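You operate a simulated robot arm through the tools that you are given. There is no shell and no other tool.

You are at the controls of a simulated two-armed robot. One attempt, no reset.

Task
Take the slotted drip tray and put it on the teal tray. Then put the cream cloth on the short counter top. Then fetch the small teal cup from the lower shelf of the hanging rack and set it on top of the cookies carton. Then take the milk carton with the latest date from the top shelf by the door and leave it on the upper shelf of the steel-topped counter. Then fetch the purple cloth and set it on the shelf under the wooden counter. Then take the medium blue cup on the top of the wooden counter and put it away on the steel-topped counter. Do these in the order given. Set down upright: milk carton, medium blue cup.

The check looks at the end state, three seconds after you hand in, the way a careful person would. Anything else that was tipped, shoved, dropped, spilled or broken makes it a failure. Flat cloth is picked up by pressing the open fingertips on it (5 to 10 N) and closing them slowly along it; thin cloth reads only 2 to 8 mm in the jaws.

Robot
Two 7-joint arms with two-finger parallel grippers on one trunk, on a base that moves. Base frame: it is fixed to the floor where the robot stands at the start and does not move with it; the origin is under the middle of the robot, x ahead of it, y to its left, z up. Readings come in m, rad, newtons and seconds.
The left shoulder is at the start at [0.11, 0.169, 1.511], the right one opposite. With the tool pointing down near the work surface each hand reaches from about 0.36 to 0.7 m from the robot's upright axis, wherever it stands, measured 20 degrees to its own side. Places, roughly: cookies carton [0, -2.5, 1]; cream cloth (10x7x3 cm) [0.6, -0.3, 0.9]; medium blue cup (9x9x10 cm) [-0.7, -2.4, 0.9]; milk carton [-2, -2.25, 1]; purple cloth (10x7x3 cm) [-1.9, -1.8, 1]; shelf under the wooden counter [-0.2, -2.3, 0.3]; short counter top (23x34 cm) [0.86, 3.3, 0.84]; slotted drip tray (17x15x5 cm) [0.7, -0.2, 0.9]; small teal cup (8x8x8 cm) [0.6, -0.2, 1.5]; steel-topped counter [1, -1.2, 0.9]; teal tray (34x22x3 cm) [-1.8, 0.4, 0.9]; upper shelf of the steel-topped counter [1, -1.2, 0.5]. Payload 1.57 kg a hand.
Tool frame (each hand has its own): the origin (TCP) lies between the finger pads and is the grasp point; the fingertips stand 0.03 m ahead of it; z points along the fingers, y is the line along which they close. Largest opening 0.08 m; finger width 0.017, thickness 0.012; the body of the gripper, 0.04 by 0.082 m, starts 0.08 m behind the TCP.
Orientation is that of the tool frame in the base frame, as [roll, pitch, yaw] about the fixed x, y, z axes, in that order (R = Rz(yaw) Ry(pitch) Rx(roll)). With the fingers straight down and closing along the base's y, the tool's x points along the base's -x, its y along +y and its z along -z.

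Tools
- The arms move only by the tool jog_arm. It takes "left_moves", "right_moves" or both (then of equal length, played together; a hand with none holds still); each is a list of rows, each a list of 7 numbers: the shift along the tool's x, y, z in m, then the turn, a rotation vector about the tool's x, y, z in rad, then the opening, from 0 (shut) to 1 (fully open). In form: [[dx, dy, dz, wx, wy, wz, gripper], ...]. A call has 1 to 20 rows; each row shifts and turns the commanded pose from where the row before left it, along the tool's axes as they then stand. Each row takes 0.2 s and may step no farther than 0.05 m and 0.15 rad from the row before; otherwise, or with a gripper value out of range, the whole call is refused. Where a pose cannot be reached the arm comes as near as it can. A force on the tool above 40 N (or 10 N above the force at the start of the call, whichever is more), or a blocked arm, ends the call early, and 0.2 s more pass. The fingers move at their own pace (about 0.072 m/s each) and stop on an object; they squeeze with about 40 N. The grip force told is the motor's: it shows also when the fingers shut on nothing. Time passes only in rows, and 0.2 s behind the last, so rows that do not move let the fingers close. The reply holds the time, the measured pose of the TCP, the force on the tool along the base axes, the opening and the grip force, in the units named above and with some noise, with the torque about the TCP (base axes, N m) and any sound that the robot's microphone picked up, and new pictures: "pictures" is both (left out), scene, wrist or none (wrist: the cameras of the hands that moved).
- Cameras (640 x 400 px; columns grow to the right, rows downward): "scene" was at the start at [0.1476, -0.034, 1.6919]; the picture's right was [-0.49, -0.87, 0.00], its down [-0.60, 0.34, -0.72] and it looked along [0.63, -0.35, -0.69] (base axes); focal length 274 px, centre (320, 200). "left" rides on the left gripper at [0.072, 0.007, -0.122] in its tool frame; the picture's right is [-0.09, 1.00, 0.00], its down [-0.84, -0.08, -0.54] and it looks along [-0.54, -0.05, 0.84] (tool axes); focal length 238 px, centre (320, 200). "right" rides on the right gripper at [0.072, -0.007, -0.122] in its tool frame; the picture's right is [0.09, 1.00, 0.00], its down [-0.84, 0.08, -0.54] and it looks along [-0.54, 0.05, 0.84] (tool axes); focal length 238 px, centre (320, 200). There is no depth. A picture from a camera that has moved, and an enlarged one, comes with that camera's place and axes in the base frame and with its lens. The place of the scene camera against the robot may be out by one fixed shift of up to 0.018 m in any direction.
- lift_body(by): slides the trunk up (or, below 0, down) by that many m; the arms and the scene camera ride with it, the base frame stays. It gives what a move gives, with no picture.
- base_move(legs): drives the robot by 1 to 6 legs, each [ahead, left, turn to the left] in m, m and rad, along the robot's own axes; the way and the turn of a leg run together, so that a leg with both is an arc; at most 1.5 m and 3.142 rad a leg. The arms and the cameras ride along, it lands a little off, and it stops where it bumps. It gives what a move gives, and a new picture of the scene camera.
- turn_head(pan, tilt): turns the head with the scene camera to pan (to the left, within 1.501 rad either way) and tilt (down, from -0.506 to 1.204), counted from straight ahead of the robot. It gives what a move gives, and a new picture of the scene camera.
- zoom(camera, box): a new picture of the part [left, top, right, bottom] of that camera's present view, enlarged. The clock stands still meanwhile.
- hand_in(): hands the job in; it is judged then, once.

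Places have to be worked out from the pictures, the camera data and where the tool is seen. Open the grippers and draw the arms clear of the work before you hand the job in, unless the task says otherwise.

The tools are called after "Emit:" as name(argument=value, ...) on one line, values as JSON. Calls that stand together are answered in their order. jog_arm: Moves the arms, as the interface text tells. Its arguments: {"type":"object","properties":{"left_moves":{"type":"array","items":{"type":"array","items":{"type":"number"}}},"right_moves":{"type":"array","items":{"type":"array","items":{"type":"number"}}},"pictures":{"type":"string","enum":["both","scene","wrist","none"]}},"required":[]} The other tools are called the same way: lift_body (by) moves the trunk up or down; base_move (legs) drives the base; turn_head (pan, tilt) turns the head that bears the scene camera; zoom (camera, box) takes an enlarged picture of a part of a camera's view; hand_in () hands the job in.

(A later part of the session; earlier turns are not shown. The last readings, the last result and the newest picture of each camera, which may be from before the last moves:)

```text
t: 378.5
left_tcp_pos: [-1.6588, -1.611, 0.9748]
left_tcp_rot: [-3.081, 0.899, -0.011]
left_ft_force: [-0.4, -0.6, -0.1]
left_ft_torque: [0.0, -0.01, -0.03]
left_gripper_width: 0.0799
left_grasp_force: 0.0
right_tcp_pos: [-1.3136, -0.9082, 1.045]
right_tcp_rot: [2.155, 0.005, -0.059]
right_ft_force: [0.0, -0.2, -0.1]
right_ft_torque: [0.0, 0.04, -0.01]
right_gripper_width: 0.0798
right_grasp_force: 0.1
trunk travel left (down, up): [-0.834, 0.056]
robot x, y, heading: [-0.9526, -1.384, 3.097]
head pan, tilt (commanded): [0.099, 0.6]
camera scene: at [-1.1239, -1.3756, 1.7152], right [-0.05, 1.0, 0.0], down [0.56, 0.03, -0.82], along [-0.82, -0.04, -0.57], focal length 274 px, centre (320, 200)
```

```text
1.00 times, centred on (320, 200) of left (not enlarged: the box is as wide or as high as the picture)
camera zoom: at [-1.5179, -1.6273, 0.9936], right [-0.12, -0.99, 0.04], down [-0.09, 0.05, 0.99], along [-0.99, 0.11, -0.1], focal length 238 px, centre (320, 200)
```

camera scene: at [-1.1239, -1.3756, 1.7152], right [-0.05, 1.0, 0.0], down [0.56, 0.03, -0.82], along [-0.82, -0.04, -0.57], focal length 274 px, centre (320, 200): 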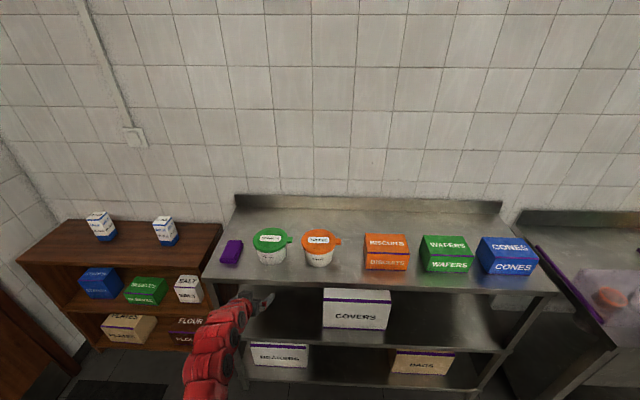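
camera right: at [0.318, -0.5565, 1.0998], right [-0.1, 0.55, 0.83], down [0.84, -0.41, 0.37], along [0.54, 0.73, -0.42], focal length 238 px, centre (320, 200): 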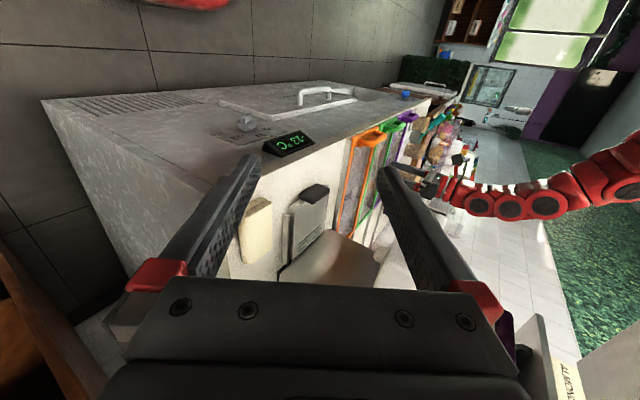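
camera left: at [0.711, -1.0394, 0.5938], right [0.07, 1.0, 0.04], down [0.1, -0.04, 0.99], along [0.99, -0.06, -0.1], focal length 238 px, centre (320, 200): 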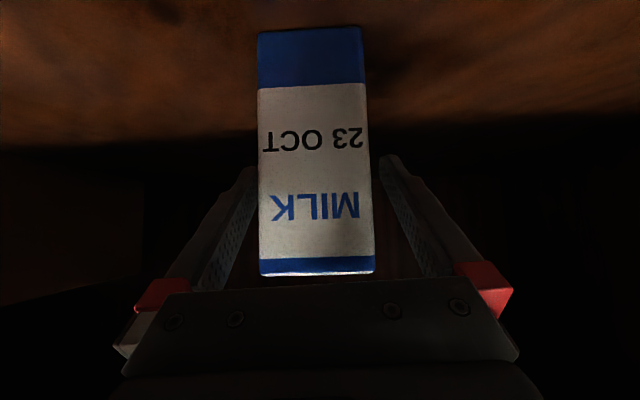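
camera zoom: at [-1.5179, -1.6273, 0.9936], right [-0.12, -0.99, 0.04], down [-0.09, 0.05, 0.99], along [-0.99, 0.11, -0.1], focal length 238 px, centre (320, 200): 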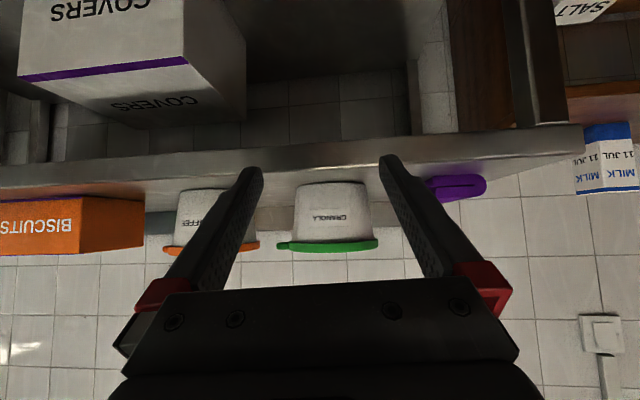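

The purple cloth lies at about (−1.842, −1.741) on the rack (top z ≈ 0.945), its long side pointing almost straight away from the robot. I'll raise the hand, turn slightly to match its angle, and line up.

Emit:
lift_body(by=0.05)

Emit:
base_move(legs=[[0, 0.075, 0.075]])

Emit:
zoom(camera="left", box=[160, 60, 560, 300])

```text
t: 379.5
left_tcp_pos: [-1.6561, -1.6107, 1.025]
left_tcp_rot: [-3.083, 0.899, -0.014]
left_ft_force: [-1.0, -0.9, 0.6]
left_ft_torque: [0.0, -0.01, -0.04]
left_gripper_width: 0.0799
left_grasp_force: 0.1
right_tcp_pos: [-1.3127, -0.9074, 1.0972]
right_tcp_rot: [2.155, 0.005, -0.058]
right_ft_force: [1.1, 0.4, 0.4]
right_ft_torque: [-0.02, 0.02, -0.05]
right_gripper_width: 0.08
right_grasp_force: 0.1
trunk travel left (down, up): [-0.884, 0.006]
robot x, y, heading: [-0.9503, -1.3836, 3.09]
head pan, tilt (commanded): [0.099, 0.6]
```

```text
t: 380.5
left_tcp_pos: [-1.6401, -1.7358, 1.0244]
left_tcp_rot: [-3.084, 0.899, 0.059]
left_ft_force: [-0.3, 0.4, 0.5]
left_ft_torque: [-0.02, -0.03, 0.07]
left_gripper_width: 0.0801
left_grasp_force: 0.0
right_tcp_pos: [-1.3482, -1.009, 1.0961]
right_tcp_rot: [2.152, 0.007, 0.014]
right_ft_force: [0.0, -0.1, 0.7]
right_ft_torque: [-0.02, -0.02, 0.04]
right_gripper_width: 0.0802
right_grasp_force: 0.0
trunk travel left (down, up): [-0.884, 0.006]
robot x, y, heading: [-0.9499, -1.4587, -3.12]
head pan, tilt (commanded): [0.099, 0.6]
camera scene: at [-1.1243, -1.4591, 1.7652], right [-0.12, 0.99, 0.0], down [0.56, 0.07, -0.82], along [-0.82, -0.1, -0.57], focal length 274 px, centre (320, 200)
```

scene: 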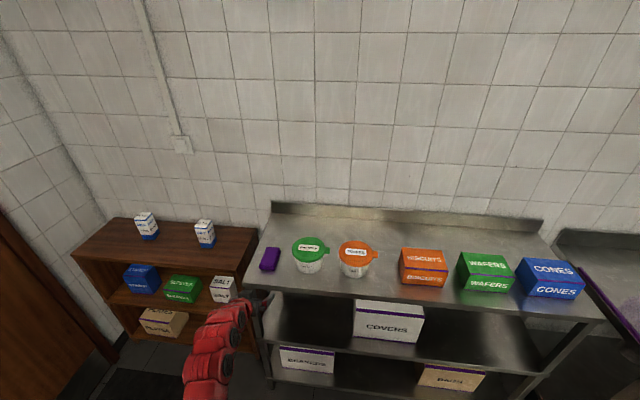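

```text
1.60 times, centred on (360, 180) of left
camera zoom: at [-1.4991, -1.7412, 1.0443], right [-0.04, -1.0, 0.04], down [-0.1, 0.04, 0.99], along [-0.99, 0.04, -0.1], focal length 381 px, centre (256, 232)
```

zoom: 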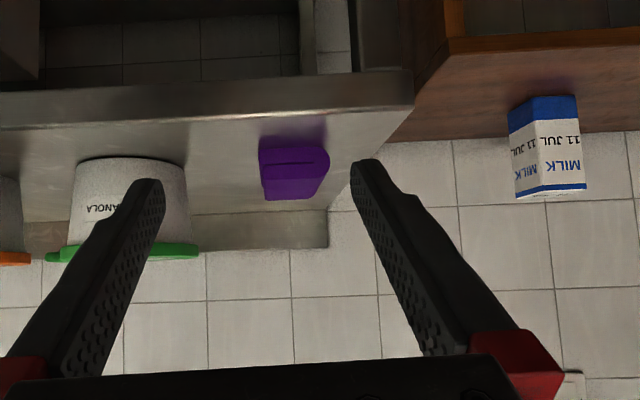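

The cloth's near face is centred at (−1.794, −1.762) and its axis is aligned with the hand. I'll shift 1.7 cm south and drive 20 cm forward to come above it.

Emit:
jog_arm(left_moves=[[0, 0.017, 0, 0, 0, 0, 1]], pictures="none")

Emit:
base_move(legs=[[0.2, 0, 0]])

Emit:
zoom(camera="left", box=[160, 40, 480, 280])

Emit:
zoom(camera="scene", box=[200, 200, 360, 330])

```text
t: 380.9
left_tcp_pos: [-1.6388, -1.7516, 1.0244]
left_tcp_rot: [-3.085, 0.901, 0.059]
left_ft_force: [0.0, 0.0, -0.2]
left_ft_torque: [-0.04, 0.0, 0.02]
left_gripper_width: 0.0798
left_grasp_force: 0.1
right_tcp_pos: [-1.3475, -1.0095, 1.0952]
right_tcp_rot: [2.153, 0.005, 0.015]
right_ft_force: [0.9, 0.1, -0.3]
right_ft_torque: [-0.01, -0.03, 0.04]
right_gripper_width: 0.08
right_grasp_force: 0.0
trunk travel left (down, up): [-0.884, 0.006]
robot x, y, heading: [-0.9511, -1.4583, -3.123]
head pan, tilt (commanded): [0.099, 0.6]
```

```text
t: 382.5
left_tcp_pos: [-1.8413, -1.7583, 1.0245]
left_tcp_rot: [-3.083, 0.901, 0.06]
left_ft_force: [1.2, 0.9, 0.4]
left_ft_torque: [-0.01, -0.01, 0.0]
left_gripper_width: 0.0801
left_grasp_force: 0.1
right_tcp_pos: [-1.5509, -1.0144, 1.0963]
right_tcp_rot: [2.156, 0.007, 0.013]
right_ft_force: [0.7, 0.0, 0.7]
right_ft_torque: [-0.05, -0.03, 0.01]
right_gripper_width: 0.0799
right_grasp_force: 0.2
trunk travel left (down, up): [-0.884, 0.006]
robot x, y, heading: [-1.1561, -1.4622, -3.119]
head pan, tilt (commanded): [0.099, 0.6]
camera scene: at [-1.3262, -1.4671, 1.7654], right [-0.12, 0.99, 0.0], down [0.56, 0.07, -0.83], along [-0.82, -0.1, -0.56], focal length 274 px, centre (320, 200)
```

scene: 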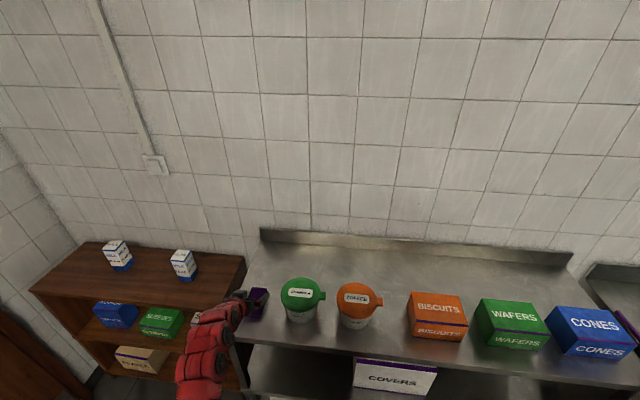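

```text
1.67 times, centred on (320, 160) of left
camera zoom: at [-1.702, -1.7641, 1.0439], right [-0.04, -1.0, 0.04], down [-0.1, 0.04, 0.99], along [-0.99, 0.04, -0.1], focal length 397 px, centre (320, 267)
```

zoom: 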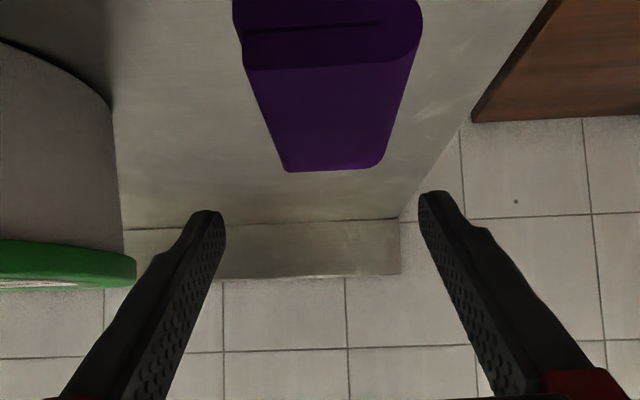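

```text
3.08 times, centred on (280, 265) of scene
camera zoom: at [-1.3262, -1.4671, 1.7654], right [-0.12, 0.99, 0.0], down [0.56, 0.07, -0.83], along [-0.82, -0.1, -0.56], focal length 844 px, centre (443, 0)
```

zoom: 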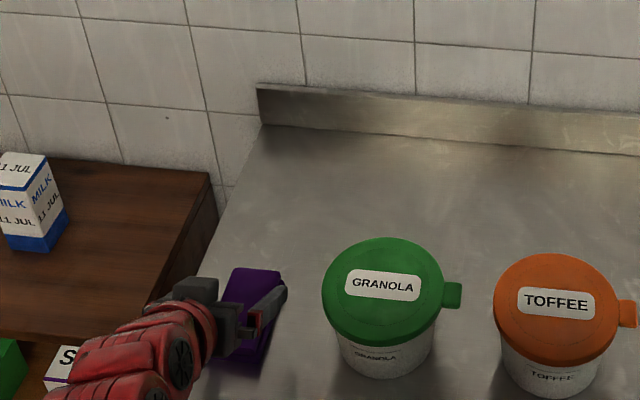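

Nearly centred: I need about 1 cm further west and 5 mm south. Then I'll lower with the trunk to straddle the cloth.

Emit:
jog_arm(left_moves=[[-0.0065, 0.006, 0.0082, 0, 0, 0, 1]], pictures="none")

Emit:
lift_body(by=-0.035)

Emit:
zoom(camera="left", box=[160, 40, 480, 280])

```text
t: 382.9
left_tcp_pos: [-1.853, -1.7643, 1.0242]
left_tcp_rot: [-3.081, 0.897, 0.061]
left_ft_force: [0.3, -0.7, 0.3]
left_ft_torque: [-0.01, 0.0, -0.02]
left_gripper_width: 0.0802
left_grasp_force: 0.0
right_tcp_pos: [-1.5501, -1.0153, 1.0964]
right_tcp_rot: [2.155, 0.007, 0.013]
right_ft_force: [0.5, -0.4, 0.3]
right_ft_torque: [-0.02, 0.02, 0.01]
right_gripper_width: 0.08
right_grasp_force: 0.1
trunk travel left (down, up): [-0.884, 0.006]
robot x, y, heading: [-1.1554, -1.4571, -3.125]
head pan, tilt (commanded): [0.099, 0.6]
```

```text
t: 383.7
left_tcp_pos: [-1.8546, -1.7628, 0.9883]
left_tcp_rot: [-3.081, 0.901, 0.058]
left_ft_force: [0.9, -0.2, -0.4]
left_ft_torque: [0.0, 0.0, 0.02]
left_gripper_width: 0.0801
left_grasp_force: 0.0
right_tcp_pos: [-1.5515, -1.015, 1.0613]
right_tcp_rot: [2.155, 0.003, 0.01]
right_ft_force: [0.8, -0.5, 0.2]
right_ft_torque: [0.02, 0.0, 0.02]
right_gripper_width: 0.0801
right_grasp_force: 0.0
trunk travel left (down, up): [-0.849, 0.041]
robot x, y, heading: [-1.1535, -1.4589, -3.121]
head pan, tilt (commanded): [0.099, 0.6]
```

```text
1.67 times, centred on (320, 160) of left
camera zoom: at [-1.7135, -1.7697, 1.008], right [-0.04, -1.0, 0.04], down [-0.1, 0.04, 0.99], along [-0.99, 0.04, -0.1], focal length 397 px, centre (320, 267)
```

zoom: 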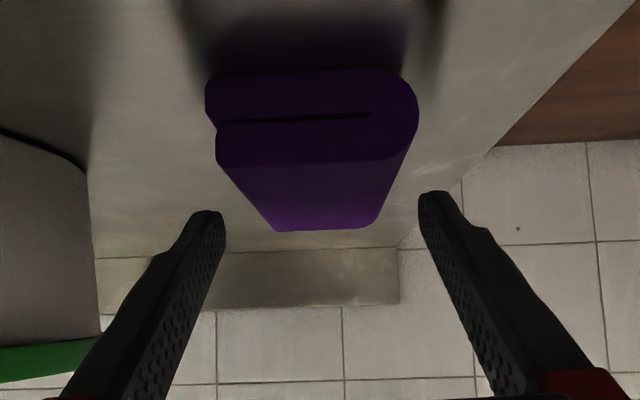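

Well centred between the fingers. Lowering the last centimetre.

Emit:
lift_body(by=-0.01)

Emit:
lift_body(by=-0.005)

Emit:
zoom(camera="left", box=[160, 40, 480, 280])

```text
t: 384.3
left_tcp_pos: [-1.8536, -1.7625, 0.9786]
left_tcp_rot: [-3.082, 0.9, 0.06]
left_ft_force: [0.3, -0.8, 0.3]
left_ft_torque: [0.0, -0.01, -0.01]
left_gripper_width: 0.0799
left_grasp_force: 0.0
right_tcp_pos: [-1.5514, -1.0144, 1.0532]
right_tcp_rot: [2.155, 0.005, 0.011]
right_ft_force: [0.0, 0.0, -0.3]
right_ft_torque: [-0.02, 0.0, 0.0]
right_gripper_width: 0.0799
right_grasp_force: 0.1
trunk travel left (down, up): [-0.839, 0.051]
robot x, y, heading: [-1.1534, -1.4622, -3.123]
head pan, tilt (commanded): [0.099, 0.6]
```

```text
t: 384.8
left_tcp_pos: [-1.8541, -1.7639, 0.9728]
left_tcp_rot: [-3.082, 0.898, 0.059]
left_ft_force: [-0.7, -0.1, 0.4]
left_ft_torque: [0.01, -0.03, -0.02]
left_gripper_width: 0.0801
left_grasp_force: 0.1
right_tcp_pos: [-1.5502, -1.014, 1.0453]
right_tcp_rot: [2.155, 0.007, 0.012]
right_ft_force: [0.0, 0.0, -0.2]
right_ft_torque: [-0.03, 0.01, 0.04]
right_gripper_width: 0.0798
right_grasp_force: 0.1
trunk travel left (down, up): [-0.834, 0.056]
robot x, y, heading: [-1.1514, -1.4596, -3.12]
head pan, tilt (commanded): [0.099, 0.6]
```

```text
1.67 times, centred on (320, 160) of left
camera zoom: at [-1.7137, -1.7696, 0.9928], right [-0.04, -1.0, 0.04], down [-0.1, 0.04, 0.99], along [-0.99, 0.04, -0.1], focal length 397 px, centre (320, 267)
```

zoom: 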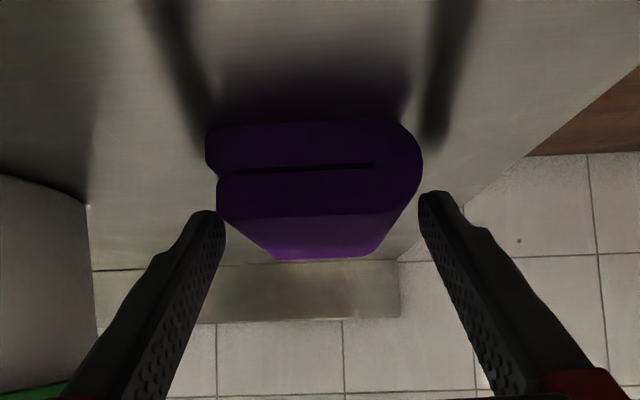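

Still no contact. One more small step down, then close slowly on the sides.

Emit:
lift_body(by=-0.006)

Emit:
jog_arm(left_moves=[[0, 0, 0, 0, 0, 0, 0.9], [0, 0, 0, 0, 0, 0, 0.8], [0, 0, 0, 0, 0, 0, 0.7], [0, 0, 0, 0, 0, 0, 0.6], [0, 0, 0, 0, 0, 0, 0.5], [0, 0, 0, 0, 0, 0, 0.4]], pictures="wrist")

```text
t: 385.4
left_tcp_pos: [-1.8531, -1.7638, 0.9674]
left_tcp_rot: [-3.084, 0.9, 0.057]
left_ft_force: [0.0, 0.6, 0.0]
left_ft_torque: [0.02, 0.02, 0.03]
left_gripper_width: 0.0799
left_grasp_force: 0.1
right_tcp_pos: [-1.5517, -1.0145, 1.0401]
right_tcp_rot: [2.156, 0.005, 0.012]
right_ft_force: [0.1, 0.8, 0.0]
right_ft_torque: [-0.01, -0.01, -0.01]
right_gripper_width: 0.0799
right_grasp_force: 0.0
trunk travel left (down, up): [-0.828, 0.062]
robot x, y, heading: [-1.1557, -1.4623, -3.119]
head pan, tilt (commanded): [0.099, 0.6]
```

```text
t: 386.8
left_tcp_pos: [-1.8528, -1.7631, 0.9674]
left_tcp_rot: [-3.081, 0.898, 0.06]
left_ft_force: [-0.3, -0.6, 0.3]
left_ft_torque: [0.0, 0.02, -0.01]
left_gripper_width: 0.0613
left_grasp_force: 39.7
right_tcp_pos: [-1.5511, -1.0137, 1.0398]
right_tcp_rot: [2.155, 0.005, 0.011]
right_ft_force: [0.9, 0.2, -0.5]
right_ft_torque: [-0.01, -0.03, -0.02]
right_gripper_width: 0.0803
right_grasp_force: 0.0
trunk travel left (down, up): [-0.828, 0.062]
robot x, y, heading: [-1.1518, -1.462, -3.122]
head pan, tilt (commanded): [0.099, 0.6]
camera left: at [-1.7136, -1.7696, 0.9869], right [-0.04, -1.0, 0.04], down [-0.1, 0.04, 0.99], along [-0.99, 0.04, -0.1], focal length 238 px, centre (320, 200)
```

left: 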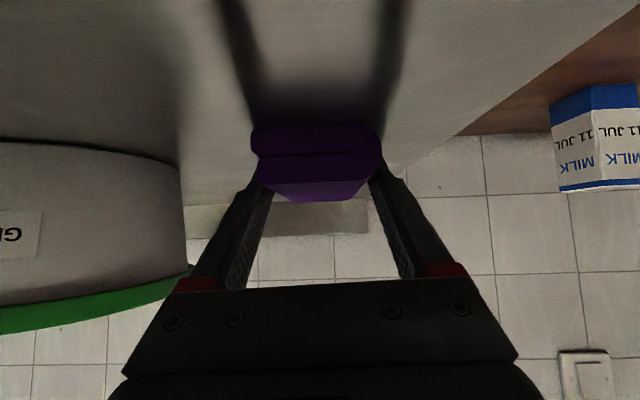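

Gripped at 61 mm. I'll lift with the trunk and check that the cloth comes along.

Emit:
lift_body(by=0.055)

Emit:
zoom(camera="left", box=[0, 0, 640, 400])

```text
t: 387.7
left_tcp_pos: [-1.8529, -1.7626, 1.0224]
left_tcp_rot: [-3.083, 0.899, 0.06]
left_ft_force: [-0.1, -0.4, -0.6]
left_ft_torque: [0.02, -0.01, -0.01]
left_gripper_width: 0.0616
left_grasp_force: 40.0
right_tcp_pos: [-1.5509, -1.0146, 1.0943]
right_tcp_rot: [2.155, 0.006, 0.013]
right_ft_force: [0.4, 0.0, -1.0]
right_ft_torque: [-0.02, -0.01, -0.01]
right_gripper_width: 0.0801
right_grasp_force: 0.1
trunk travel left (down, up): [-0.883, 0.007]
robot x, y, heading: [-1.1544, -1.4618, -3.119]
head pan, tilt (commanded): [0.099, 0.6]
```

```text
1.00 times, centred on (320, 200) of left (not enlarged: the box is as wide or as high as the picture)
camera zoom: at [-1.7138, -1.7696, 1.0417], right [-0.04, -1.0, 0.04], down [-0.1, 0.04, 0.99], along [-0.99, 0.04, -0.1], focal length 238 px, centre (320, 200)
```

zoom: 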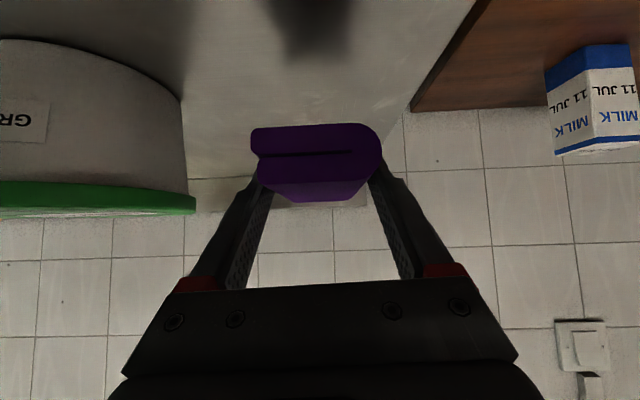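

The cloth is in hand. I'll back away from the rack, move north for turning room, and turn left to face the wooden counter.

Emit:
base_move(legs=[[-0.35, 0, 0], [0, -0.36, -0.02], [0, 0, 1.57]])

Emit:
turn_head(pan=0.2, tilt=0.6)

```text
t: 395.8
left_tcp_pos: [-0.5103, -1.7963, 1.0229]
left_tcp_rot: [-3.083, 0.897, 1.618]
left_ft_force: [0.4, -0.2, 0.2]
left_ft_torque: [-0.01, 0.01, 0.01]
left_gripper_width: 0.0611
left_grasp_force: 39.6
right_tcp_pos: [-1.2553, -1.4847, 1.0951]
right_tcp_rot: [2.154, 0.006, 1.573]
right_ft_force: [0.5, 0.7, 0.2]
right_ft_torque: [0.03, 0.03, -0.04]
right_gripper_width: 0.0802
right_grasp_force: 0.3
trunk travel left (down, up): [-0.883, 0.007]
robot x, y, heading: [-0.8027, -1.0944, -1.56]
head pan, tilt (commanded): [0.099, 0.6]
camera scene: at [-0.7982, -1.2568, 1.7642], right [-0.99, -0.11, 0.0], down [-0.06, 0.56, -0.82], along [0.09, -0.82, -0.57], focal length 274 px, centre (320, 200)
```

scene: 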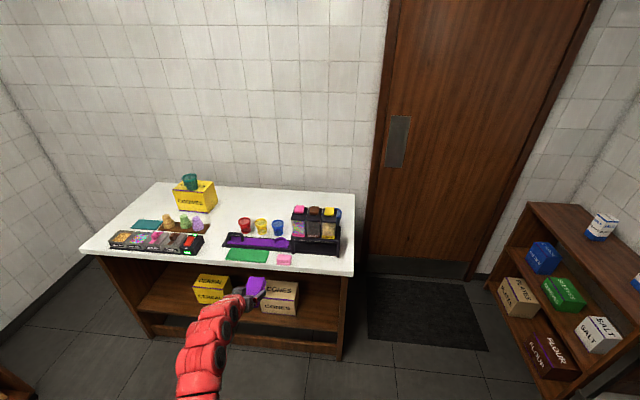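

```text
t: 396.4
left_tcp_pos: [-0.5103, -1.7965, 1.0224]
left_tcp_rot: [-3.082, 0.899, 1.618]
left_ft_force: [0.2, 0.4, -0.7]
left_ft_torque: [0.0, 0.0, 0.02]
left_gripper_width: 0.0613
left_grasp_force: 40.3
right_tcp_pos: [-1.2555, -1.4857, 1.0946]
right_tcp_rot: [2.156, 0.006, 1.572]
right_ft_force: [0.0, 0.2, 0.8]
right_ft_torque: [0.0, 0.0, -0.04]
right_gripper_width: 0.0799
right_grasp_force: 0.0
trunk travel left (down, up): [-0.883, 0.007]
robot x, y, heading: [-0.8044, -1.0943, -1.556]
head pan, tilt (commanded): [0.201, 0.6]
camera scene: at [-0.7892, -1.2554, 1.7642], right [-0.98, -0.21, 0.0], down [-0.12, 0.55, -0.82], along [0.17, -0.81, -0.57], focal length 274 px, centre (320, 200)
```

scene: 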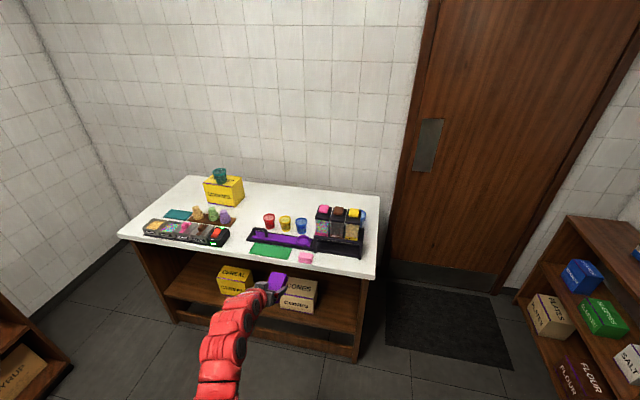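

The counter items look undisturbed. I notice another blue cup partly hidden behind the topping dispensers, so I'll zoom in to tell the blue cups apart.

Emit:
zoom(camera="scene", box=[230, 180, 400, 300])

Emit:
zoom(camera="scene", box=[120, 230, 390, 370])

```text
3.33 times, centred on (315, 240) of scene
camera zoom: at [-0.7892, -1.2554, 1.7642], right [-0.98, -0.21, 0.0], down [-0.12, 0.55, -0.82], along [0.17, -0.81, -0.57], focal length 915 px, centre (337, 67)
```

zoom: 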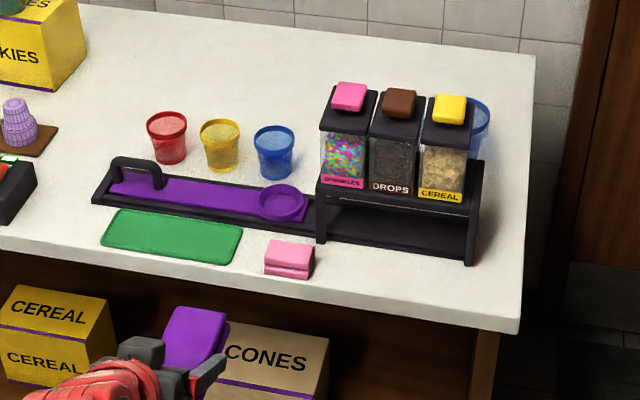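

```text
2.37 times, centred on (255, 300) of scene
camera zoom: at [-0.7892, -1.2554, 1.7642], right [-0.98, -0.21, 0.0], down [-0.12, 0.55, -0.82], along [0.17, -0.81, -0.57], focal length 650 px, centre (474, -37)
```

zoom: 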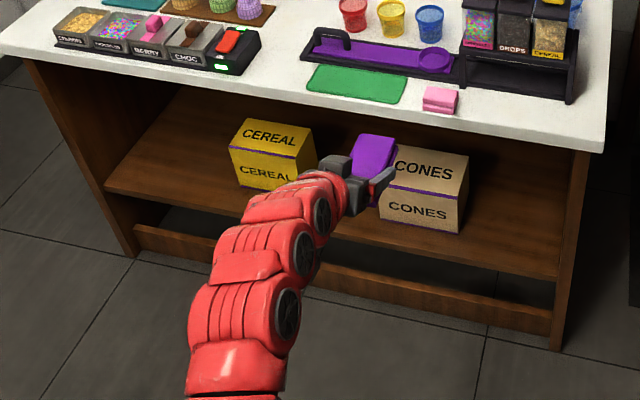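

The medium blue cup is the larger one behind the dispensers. First the purple cloth: the shelf below has free space to the right (west) of the CONES box, around x ≈ −0.70. I'll lower the trunk and line up there.

Emit:
lift_body(by=-0.35)

Emit:
lift_body(by=-0.2)

Emit:
base_move(legs=[[0, -0.19, -0.015]])

Emit:
zoom(camera="left", box=[0, 0, 640, 400])

Emit:
zoom(camera="scene", box=[100, 100, 420, 320])

```text
t: 399.9
left_tcp_pos: [-0.5104, -1.7967, 0.6724]
left_tcp_rot: [-3.08, 0.898, 1.618]
left_ft_force: [0.3, -0.7, -0.5]
left_ft_torque: [0.01, 0.02, -0.04]
left_gripper_width: 0.0611
left_grasp_force: 39.9
right_tcp_pos: [-1.2564, -1.4848, 0.7452]
right_tcp_rot: [2.152, 0.004, 1.57]
right_ft_force: [0.5, 0.1, 0.2]
right_ft_torque: [-0.02, 0.01, -0.02]
right_gripper_width: 0.08
right_grasp_force: 0.0
trunk travel left (down, up): [-0.533, 0.357]
robot x, y, heading: [-0.8021, -1.0973, -1.563]
head pan, tilt (commanded): [0.201, 0.6]
```

```text
t: 402.0
left_tcp_pos: [-0.5097, -1.7969, 0.4725]
left_tcp_rot: [-3.082, 0.899, 1.618]
left_ft_force: [-0.5, 0.7, -0.6]
left_ft_torque: [0.04, 0.0, 0.0]
left_gripper_width: 0.0609
left_grasp_force: 40.2
right_tcp_pos: [-1.2547, -1.4842, 0.5454]
right_tcp_rot: [2.157, 0.006, 1.57]
right_ft_force: [0.3, -0.4, -0.1]
right_ft_torque: [-0.02, -0.01, 0.01]
right_gripper_width: 0.0804
right_grasp_force: 0.1
trunk travel left (down, up): [-0.333, 0.557]
robot x, y, heading: [-0.8043, -1.0973, -1.563]
head pan, tilt (commanded): [0.201, 0.6]
```

```text
t: 403.6
left_tcp_pos: [-0.7117, -1.8007, 0.4716]
left_tcp_rot: [-3.082, 0.899, 1.605]
left_ft_force: [-0.7, 0.7, -0.3]
left_ft_torque: [-0.01, 0.01, 0.05]
left_gripper_width: 0.061
left_grasp_force: 40.5
right_tcp_pos: [-1.4524, -1.4807, 0.5457]
right_tcp_rot: [2.155, 0.006, 1.56]
right_ft_force: [0.2, -0.8, 0.3]
right_ft_torque: [-0.02, -0.01, 0.0]
right_gripper_width: 0.0797
right_grasp_force: 0.0
trunk travel left (down, up): [-0.333, 0.557]
robot x, y, heading: [-0.9974, -1.0944, -1.577]
head pan, tilt (commanded): [0.201, 0.6]
camera scene: at [-0.984, -1.2562, 1.2142], right [-0.98, -0.2, 0.0], down [-0.11, 0.55, -0.83], along [0.16, -0.81, -0.56], focal length 274 px, centre (320, 200)
```

scene: 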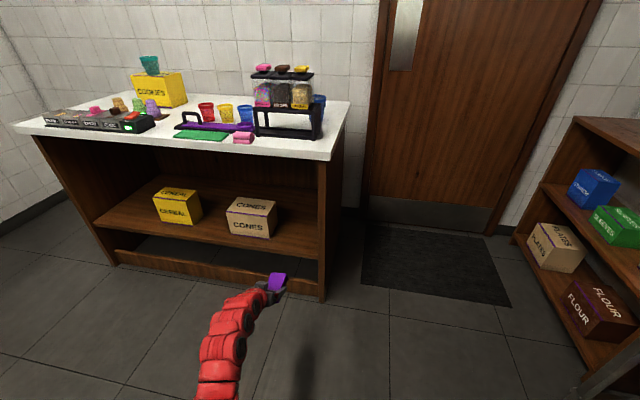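

```text
1.00 times, centred on (320, 200) of left (not enlarged: the box is as wide or as high as the picture)
camera zoom: at [-0.7024, -1.6609, 0.492], right [1.0, -0.07, 0.04], down [-0.04, -0.1, 0.99], along [-0.06, -0.99, -0.1], focal length 238 px, centre (320, 200)
```

zoom: 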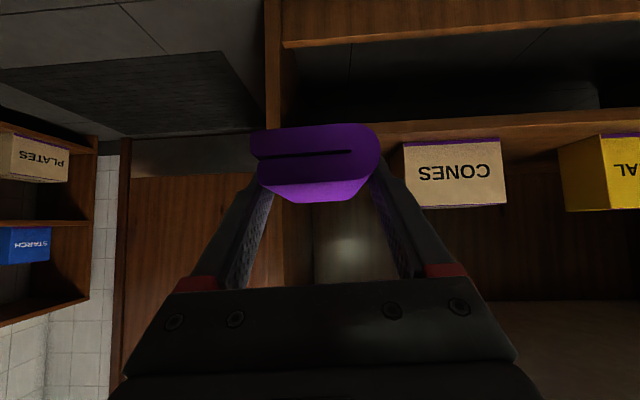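

```text
1.82 times, centred on (260, 210) of scene
camera zoom: at [-0.984, -1.2562, 1.2142], right [-0.98, -0.2, 0.0], down [-0.11, 0.55, -0.83], along [0.16, -0.81, -0.56], focal length 499 px, centre (429, 182)
```

zoom: 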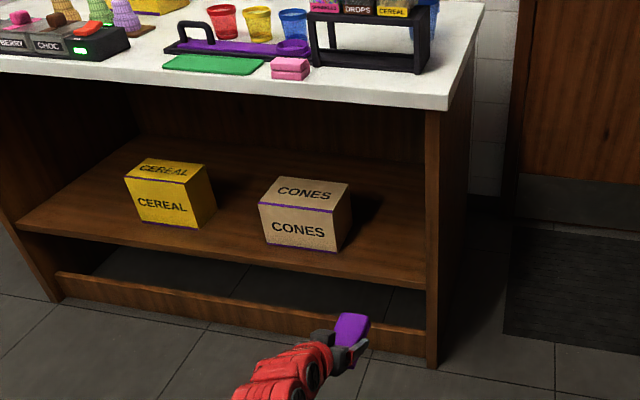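

I'll zoom in on the shelf edge next to the CONES box to get its height and the free width.

Emit:
zoom(camera="left", box=[250, 60, 530, 230])

```text
2.29 times, centred on (390, 145) of left
camera zoom: at [-0.7024, -1.6609, 0.492], right [1.0, -0.07, 0.04], down [-0.04, -0.1, 0.99], along [-0.06, -0.99, -0.1], focal length 545 px, centre (160, 326)
```

zoom: 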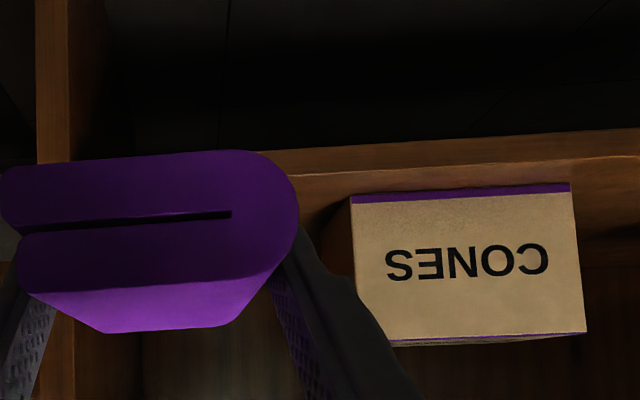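

The shelf is at z ≈ 0.333 with its front edge at y ≈ −2.085, and the free bay spans x −0.81 to −0.56. I'll drive in so the cloth is over the shelf.

Emit:
base_move(legs=[[0.365, 0, 0]])

Emit:
lift_body(by=-0.09)

Emit:
zoom(camera="left", box=[0, 0, 640, 400])

Emit:
zoom(camera="scene", box=[160, 160, 400, 340])

```text
t: 405.9
left_tcp_pos: [-0.7151, -2.164, 0.4716]
left_tcp_rot: [-3.083, 0.898, 1.602]
left_ft_force: [0.1, -0.1, -0.1]
left_ft_torque: [-0.02, -0.01, -0.01]
left_gripper_width: 0.061
left_grasp_force: 39.6
right_tcp_pos: [-1.4548, -1.8411, 0.545]
right_tcp_rot: [2.155, 0.004, 1.556]
right_ft_force: [0.7, -0.2, -0.1]
right_ft_torque: [-0.03, 0.01, 0.02]
right_gripper_width: 0.0798
right_grasp_force: 0.1
trunk travel left (down, up): [-0.333, 0.557]
robot x, y, heading: [-0.9982, -1.4534, -1.575]
head pan, tilt (commanded): [0.201, 0.6]
camera scene: at [-0.9857, -1.6193, 1.2141], right [-0.98, -0.19, 0.0], down [-0.11, 0.55, -0.82], along [0.16, -0.81, -0.57], focal length 274 px, centre (320, 200)
```

scene: 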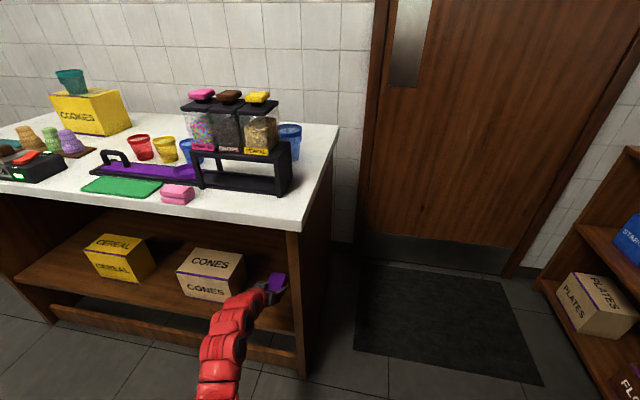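

```text
t: 407.2
left_tcp_pos: [-0.7156, -2.1639, 0.3823]
left_tcp_rot: [-3.082, 0.9, 1.603]
left_ft_force: [-0.1, -0.9, 0.0]
left_ft_torque: [0.0, 0.01, -0.02]
left_gripper_width: 0.0608
left_grasp_force: 40.4
right_tcp_pos: [-1.4546, -1.8408, 0.4557]
right_tcp_rot: [2.157, 0.005, 1.556]
right_ft_force: [0.2, -0.6, -1.1]
right_ft_torque: [-0.02, 0.03, 0.04]
right_gripper_width: 0.0799
right_grasp_force: 0.0
trunk travel left (down, up): [-0.243, 0.647]
robot x, y, heading: [-0.9962, -1.4605, -1.576]
head pan, tilt (commanded): [0.201, 0.6]
```

```text
1.00 times, centred on (320, 200) of left (not enlarged: the box is as wide or as high as the picture)
camera zoom: at [-0.7063, -2.0247, 0.4019], right [1.0, -0.07, 0.04], down [-0.04, -0.1, 0.99], along [-0.07, -0.99, -0.1], focal length 238 px, centre (320, 200)
```

zoom: 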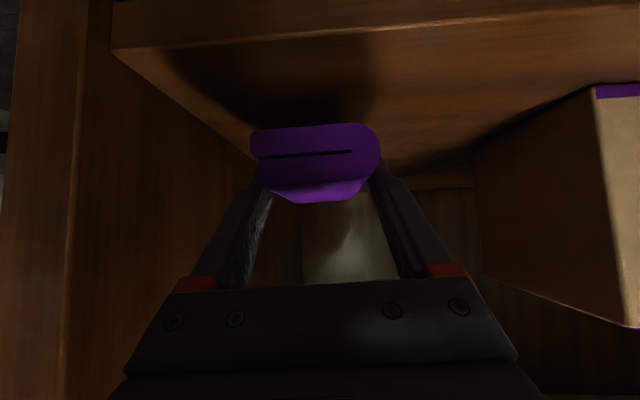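

```text
2.22 times, centred on (280, 250) of scene
camera zoom: at [-0.9856, -1.6186, 1.1243], right [-0.98, -0.19, 0.0], down [-0.11, 0.55, -0.83], along [0.16, -0.81, -0.56], focal length 610 px, centre (409, 89)
```

zoom: 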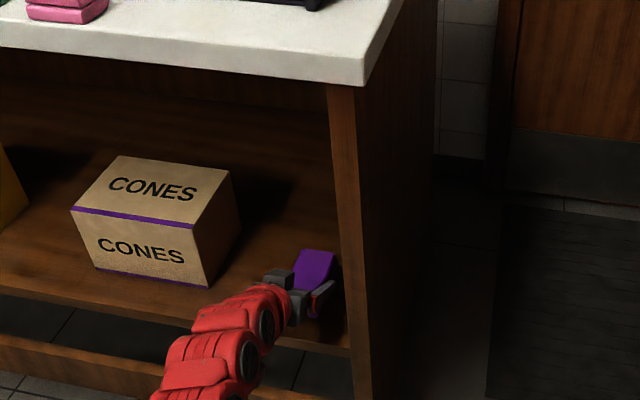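

Good clearance to the side panel and the CONES box. Lowering in small steps to contact.

Emit:
lift_body(by=-0.016)

Emit:
lift_body(by=-0.006)

Emit:
lift_body(by=-0.005)

```text
t: 407.8
left_tcp_pos: [-0.715, -2.1647, 0.3669]
left_tcp_rot: [-3.083, 0.898, 1.601]
left_ft_force: [1.0, 0.5, 0.9]
left_ft_torque: [0.0, -0.01, -0.01]
left_gripper_width: 0.0611
left_grasp_force: 40.3
right_tcp_pos: [-1.4562, -1.841, 0.4406]
right_tcp_rot: [2.155, 0.005, 1.554]
right_ft_force: [0.5, 1.0, 0.3]
right_ft_torque: [0.04, 0.0, -0.04]
right_gripper_width: 0.08
right_grasp_force: 0.0
trunk travel left (down, up): [-0.227, 0.663]
robot x, y, heading: [-0.996, -1.4613, -1.579]
head pan, tilt (commanded): [0.201, 0.6]
```

```text
t: 408.4
left_tcp_pos: [-0.7156, -2.1639, 0.3598]
left_tcp_rot: [-3.081, 0.899, 1.6]
left_ft_force: [0.3, 0.0, 0.1]
left_ft_torque: [0.01, -0.02, -0.03]
left_gripper_width: 0.0609
left_grasp_force: 39.7
right_tcp_pos: [-1.4548, -1.8399, 0.4331]
right_tcp_rot: [2.155, 0.006, 1.555]
right_ft_force: [0.3, 0.4, 0.0]
right_ft_torque: [0.0, 0.01, 0.02]
right_gripper_width: 0.0801
right_grasp_force: 0.1
trunk travel left (down, up): [-0.221, 0.669]
robot x, y, heading: [-0.9984, -1.4586, -1.572]
head pan, tilt (commanded): [0.201, 0.6]
```

```text
t: 408.9
left_tcp_pos: [-0.7146, -2.1648, 0.3545]
left_tcp_rot: [-3.083, 0.899, 1.602]
left_ft_force: [0.2, 0.3, -0.7]
left_ft_torque: [0.01, 0.0, -0.01]
left_gripper_width: 0.0613
left_grasp_force: 40.2
right_tcp_pos: [-1.4551, -1.8407, 0.4279]
right_tcp_rot: [2.154, 0.005, 1.556]
right_ft_force: [0.2, 0.2, 0.1]
right_ft_torque: [0.01, 0.02, 0.01]
right_gripper_width: 0.08
right_grasp_force: 0.1
trunk travel left (down, up): [-0.216, 0.674]
robot x, y, heading: [-1.0024, -1.4607, -1.582]
head pan, tilt (commanded): [0.201, 0.6]
```

No contact yet; continuing in 5 mm steps.

Emit:
lift_body(by=-0.005)

Emit:
lift_body(by=-0.005)

Emit:
zoom(camera="left", box=[160, 40, 480, 280])

```text
t: 409.4
left_tcp_pos: [-0.7154, -2.1648, 0.3536]
left_tcp_rot: [-3.084, 0.904, 1.6]
left_ft_force: [0.1, -1.1, 11.3]
left_ft_torque: [0.32, -0.42, -0.04]
left_gripper_width: 0.0609
left_grasp_force: 39.9
right_tcp_pos: [-1.4551, -1.8411, 0.4249]
right_tcp_rot: [2.153, 0.007, 1.554]
right_ft_force: [-0.5, 0.7, -0.2]
right_ft_torque: [0.01, 0.02, -0.04]
right_gripper_width: 0.0803
right_grasp_force: 0.2
trunk travel left (down, up): [-0.211, 0.679]
robot x, y, heading: [-1.0007, -1.4577, -1.576]
head pan, tilt (commanded): [0.201, 0.6]
```

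```text
t: 410.0
left_tcp_pos: [-0.7154, -2.165, 0.3526]
left_tcp_rot: [-3.086, 0.912, 1.599]
left_ft_force: [0.5, 0.2, 34.4]
left_ft_torque: [0.1, -1.07, 0.07]
left_gripper_width: 0.0613
left_grasp_force: 40.0
right_tcp_pos: [-1.4557, -1.8396, 0.4193]
right_tcp_rot: [2.153, 0.01, 1.555]
right_ft_force: [-0.7, 0.3, 0.0]
right_ft_torque: [-0.02, -0.01, 0.0]
right_gripper_width: 0.08
right_grasp_force: 0.1
trunk travel left (down, up): [-0.206, 0.684]
robot x, y, heading: [-0.9988, -1.4598, -1.579]
head pan, tilt (commanded): [0.201, 0.6]
```

```text
1.67 times, centred on (320, 160) of left
camera zoom: at [-0.7064, -2.0255, 0.37], right [1.0, -0.07, 0.04], down [-0.05, -0.08, 1.0], along [-0.07, -0.99, -0.09], focal length 397 px, centre (320, 267)
```

zoom: 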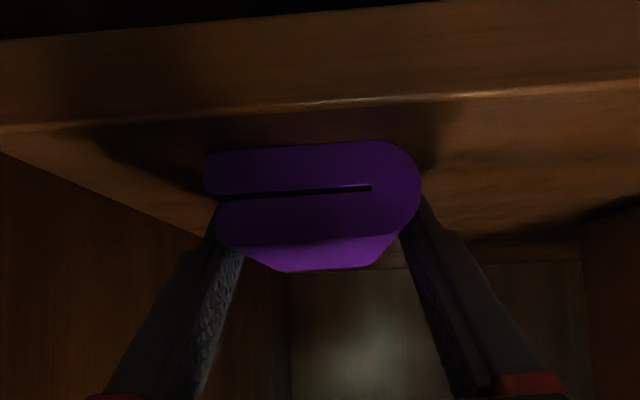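

Contact (34 N). I'll relieve the pressure, open the fingers and back out.

Emit:
lift_body(by=0.007)

Emit:
jog_arm(left_moves=[[0, 0, 0, 0, 0, 0, 0.85], [0, 0, 0, 0, 0, 0, 1], [0, 0, 0, 0, 0, 0, 1]], pictures="wrist")

Emit:
lift_body(by=0.06)

Emit:
base_move(legs=[[-0.4, 0, 0]])

Emit:
zoom(camera="scene", box=[100, 100, 420, 320])

```text
t: 410.5
left_tcp_pos: [-0.7155, -2.1628, 0.3536]
left_tcp_rot: [-3.083, 0.899, 1.602]
left_ft_force: [0.4, -2.5, 15.8]
left_ft_torque: [-1.17, -0.49, -0.05]
left_gripper_width: 0.0612
left_grasp_force: 39.8
right_tcp_pos: [-1.455, -1.8399, 0.4246]
right_tcp_rot: [2.154, 0.006, 1.555]
right_ft_force: [-0.6, 0.0, -0.1]
right_ft_torque: [0.02, 0.03, 0.02]
right_gripper_width: 0.08
right_grasp_force: 0.1
trunk travel left (down, up): [-0.213, 0.677]
robot x, y, heading: [-0.9983, -1.4622, -1.574]
head pan, tilt (commanded): [0.201, 0.6]
```

```text
t: 411.3
left_tcp_pos: [-0.7149, -2.1641, 0.3522]
left_tcp_rot: [-3.082, 0.897, 1.602]
left_ft_force: [-3.8, 3.3, 6.7]
left_ft_torque: [-0.03, -0.13, 0.12]
left_gripper_width: 0.0763
left_grasp_force: 0.1
right_tcp_pos: [-1.4559, -1.8402, 0.4256]
right_tcp_rot: [2.153, 0.006, 1.555]
right_ft_force: [0.0, -0.6, 0.4]
right_ft_torque: [0.02, 0.01, -0.01]
right_gripper_width: 0.08
right_grasp_force: 0.0
trunk travel left (down, up): [-0.213, 0.677]
robot x, y, heading: [-0.9948, -1.4614, -1.579]
head pan, tilt (commanded): [0.201, 0.6]
camera left: at [-0.7063, -2.0239, 0.3715], right [1.0, -0.07, 0.04], down [-0.04, -0.1, 0.99], along [-0.07, -0.99, -0.1], focal length 238 px, centre (320, 200)
```

left: 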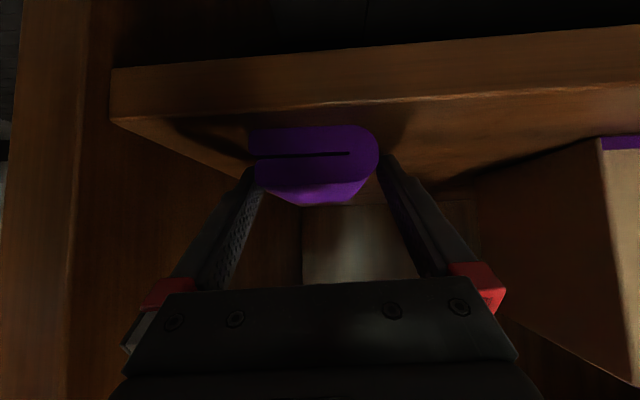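

```text
t: 412.3
left_tcp_pos: [-0.7147, -2.1651, 0.4124]
left_tcp_rot: [-3.082, 0.898, 1.602]
left_ft_force: [-0.8, -0.7, 0.3]
left_ft_torque: [0.02, 0.03, 0.0]
left_gripper_width: 0.0801
left_grasp_force: 0.1
right_tcp_pos: [-1.4543, -1.8411, 0.4853]
right_tcp_rot: [2.156, 0.004, 1.556]
right_ft_force: [0.3, 0.1, 0.5]
right_ft_torque: [-0.02, 0.0, 0.01]
right_gripper_width: 0.0799
right_grasp_force: 0.2
trunk travel left (down, up): [-0.273, 0.617]
robot x, y, heading: [-1.0023, -1.4572, -1.577]
head pan, tilt (commanded): [0.201, 0.6]
```

```text
t: 414.8
left_tcp_pos: [-0.7139, -1.7605, 0.4123]
left_tcp_rot: [-3.083, 0.899, 1.599]
left_ft_force: [-0.3, -0.2, 0.1]
left_ft_torque: [-0.02, 0.0, 0.01]
left_gripper_width: 0.0803
left_grasp_force: 0.1
right_tcp_pos: [-1.4532, -1.4345, 0.4862]
right_tcp_rot: [2.155, 0.005, 1.552]
right_ft_force: [0.5, 0.1, -0.3]
right_ft_torque: [0.01, -0.02, -0.02]
right_gripper_width: 0.08
right_grasp_force: 0.1
trunk travel left (down, up): [-0.273, 0.617]
robot x, y, heading: [-0.9962, -1.054, -1.577]
head pan, tilt (commanded): [0.201, 0.6]
camera scene: at [-0.9828, -1.2141, 1.1543], right [-0.98, -0.19, 0.0], down [-0.11, 0.55, -0.83], along [0.16, -0.81, -0.56], focal length 274 px, centre (320, 200)
```

scene: 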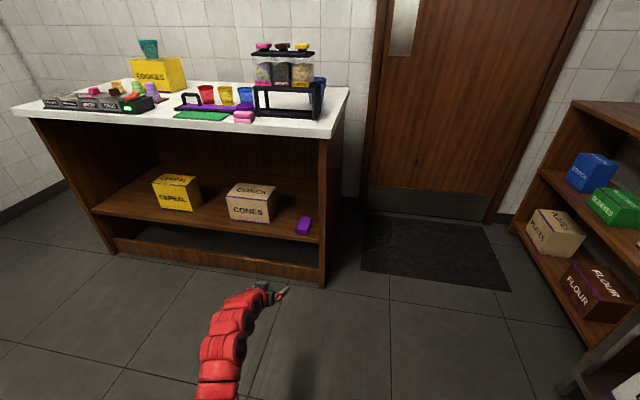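

```text
1.82 times, centred on (260, 210) of scene
camera zoom: at [-0.9828, -1.2141, 1.1543], right [-0.98, -0.19, 0.0], down [-0.11, 0.55, -0.83], along [0.16, -0.81, -0.56], focal length 499 px, centre (429, 182)
```

zoom: 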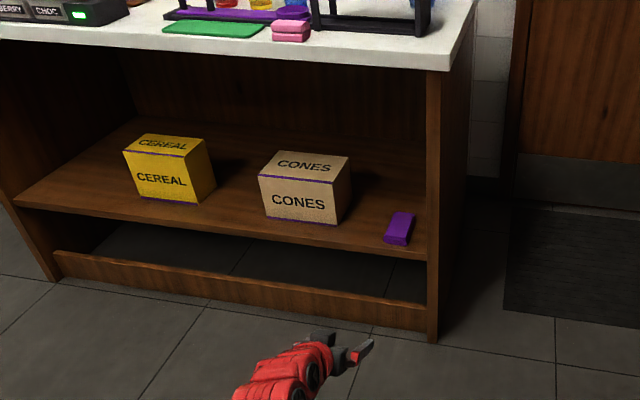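

The purple cloth rests on the shelf under the counter. For the last item, the medium blue cup behind the dispensers, the best access is from the counter's west end with the right hand. I'll raise the trunk and straighten the right wrist first.

Emit:
lift_body(by=0.4)

Emit:
jog_arm(right_moves=[[0, 0, 0, 0.141, 0, 0, 1], [0, 0, 0, 0.141, 0, 0, 1], [0, 0, 0, 0.141, 0, 0, 1], [0, 0, 0, 0.141, 0, 0, 1], [0, 0, 0, 0.141, 0, 0, 1], [0, 0, 0, 0.141, 0, 0, 1], [0, 0, 0, 0.14, 0, 0, 1]], pictures="none")

```text
t: 418.7
left_tcp_pos: [-0.7156, -1.7605, 0.8121]
left_tcp_rot: [-3.082, 0.899, 1.6]
left_ft_force: [-0.9, -0.8, 0.8]
left_ft_torque: [0.03, -0.01, -0.01]
left_gripper_width: 0.0801
left_grasp_force: 0.0
right_tcp_pos: [-1.4534, -1.4348, 0.8858]
right_tcp_rot: [2.154, 0.005, 1.552]
right_ft_force: [-0.2, 0.0, 1.0]
right_ft_torque: [0.0, -0.01, -0.01]
right_gripper_width: 0.0801
right_grasp_force: 0.0
trunk travel left (down, up): [-0.673, 0.217]
robot x, y, heading: [-0.992, -1.0524, -1.583]
head pan, tilt (commanded): [0.201, 0.6]
```

```text
t: 420.3
left_tcp_pos: [-0.7141, -1.7611, 0.8118]
left_tcp_rot: [-3.08, 0.9, 1.601]
left_ft_force: [0.2, -0.3, 0.5]
left_ft_torque: [0.01, -0.01, -0.02]
left_gripper_width: 0.08
left_grasp_force: 0.0
right_tcp_pos: [-1.5197, -1.4848, 0.7932]
right_tcp_rot: [-3.141, 0.005, 1.551]
right_ft_force: [-0.3, -0.6, 0.3]
right_ft_torque: [-0.01, -0.01, -0.04]
right_gripper_width: 0.0797
right_grasp_force: 0.1
right hand out of reach, approached as far as the arm can: row 3, 4, 5, 6, 7
trunk travel left (down, up): [-0.673, 0.217]
robot x, y, heading: [-0.9932, -1.0543, -1.584]
head pan, tilt (commanded): [0.201, 0.6]
```

Right hand points straight down now. I'll bring it to its natural zone in front of the right shoulder.

Emit:
jog_arm(right_moves=[[-0.03, 0.034, 0, 0, 0, 0, 1], [-0.03, 0.034, 0, 0, 0, 0, 1], [-0.03, 0.034, 0, 0, 0, 0, 1], [-0.03, 0.034, 0, 0, 0, 0, 1], [-0.03, 0.034, 0, 0, 0, 0, 1], [-0.03, 0.034, 0, 0, 0, 0, 1], [-0.03, 0.034, 0, 0, 0, 0, 1]], pictures="none")

Emit:
jog_arm(right_moves=[[0, 0, 0, 0, -0.14, 0, 1], [0, 0, 0, 0, -0.14, 0, 1], [0, 0, 0, 0, -0.14, 0, 1], [0, 0, 0, 0, -0.14, 0, 1], [0, 0, 0, 0, -0.14, 0, 1], [0, 0, 0, 0, -0.14, 0, 1]], pictures="scene")

```text
t: 421.9
left_tcp_pos: [-0.7154, -1.7605, 0.8119]
left_tcp_rot: [-3.081, 0.897, 1.602]
left_ft_force: [0.3, -0.2, -0.6]
left_ft_torque: [0.01, 0.01, 0.0]
left_gripper_width: 0.08
left_grasp_force: 0.0
right_tcp_pos: [-1.2841, -1.6993, 0.7935]
right_tcp_rot: [3.141, 0.008, 1.55]
right_ft_force: [0.7, 0.1, -0.4]
right_ft_torque: [-0.02, -0.01, 0.04]
right_gripper_width: 0.0802
right_grasp_force: 0.1
trunk travel left (down, up): [-0.673, 0.217]
robot x, y, heading: [-0.9915, -1.0556, -1.58]
head pan, tilt (commanded): [0.201, 0.6]
```

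```text
t: 423.3
left_tcp_pos: [-0.7148, -1.762, 0.8126]
left_tcp_rot: [-3.082, 0.9, 1.599]
left_ft_force: [-0.9, 0.6, 0.0]
left_ft_torque: [-0.01, 0.03, 0.01]
left_gripper_width: 0.0799
left_grasp_force: 0.1
right_tcp_pos: [-1.3182, -1.7557, 0.8307]
right_tcp_rot: [3.127, 0.594, 1.543]
right_ft_force: [0.7, -0.3, 0.4]
right_ft_torque: [0.02, -0.02, -0.02]
right_gripper_width: 0.0799
right_grasp_force: 0.1
right hand out of reach, approached as far as the arm can: row 3, 4, 5, 6
trunk travel left (down, up): [-0.673, 0.217]
robot x, y, heading: [-0.9962, -1.0548, -1.582]
head pan, tilt (commanded): [0.201, 0.6]
camera scene: at [-0.9832, -1.215, 1.5542], right [-0.98, -0.19, 0.0], down [-0.11, 0.56, -0.82], along [0.16, -0.81, -0.57], focal length 274 px, centre (320, 200)
```

scene: 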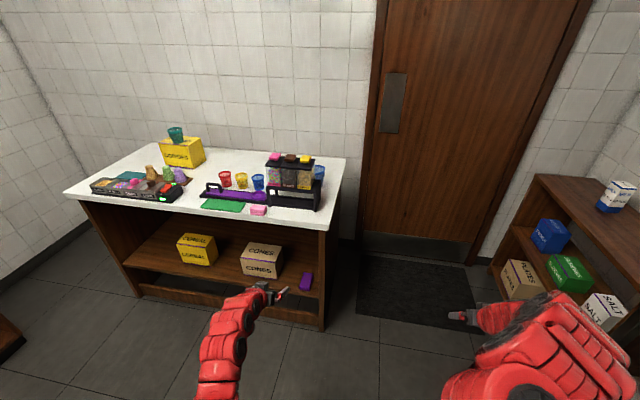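

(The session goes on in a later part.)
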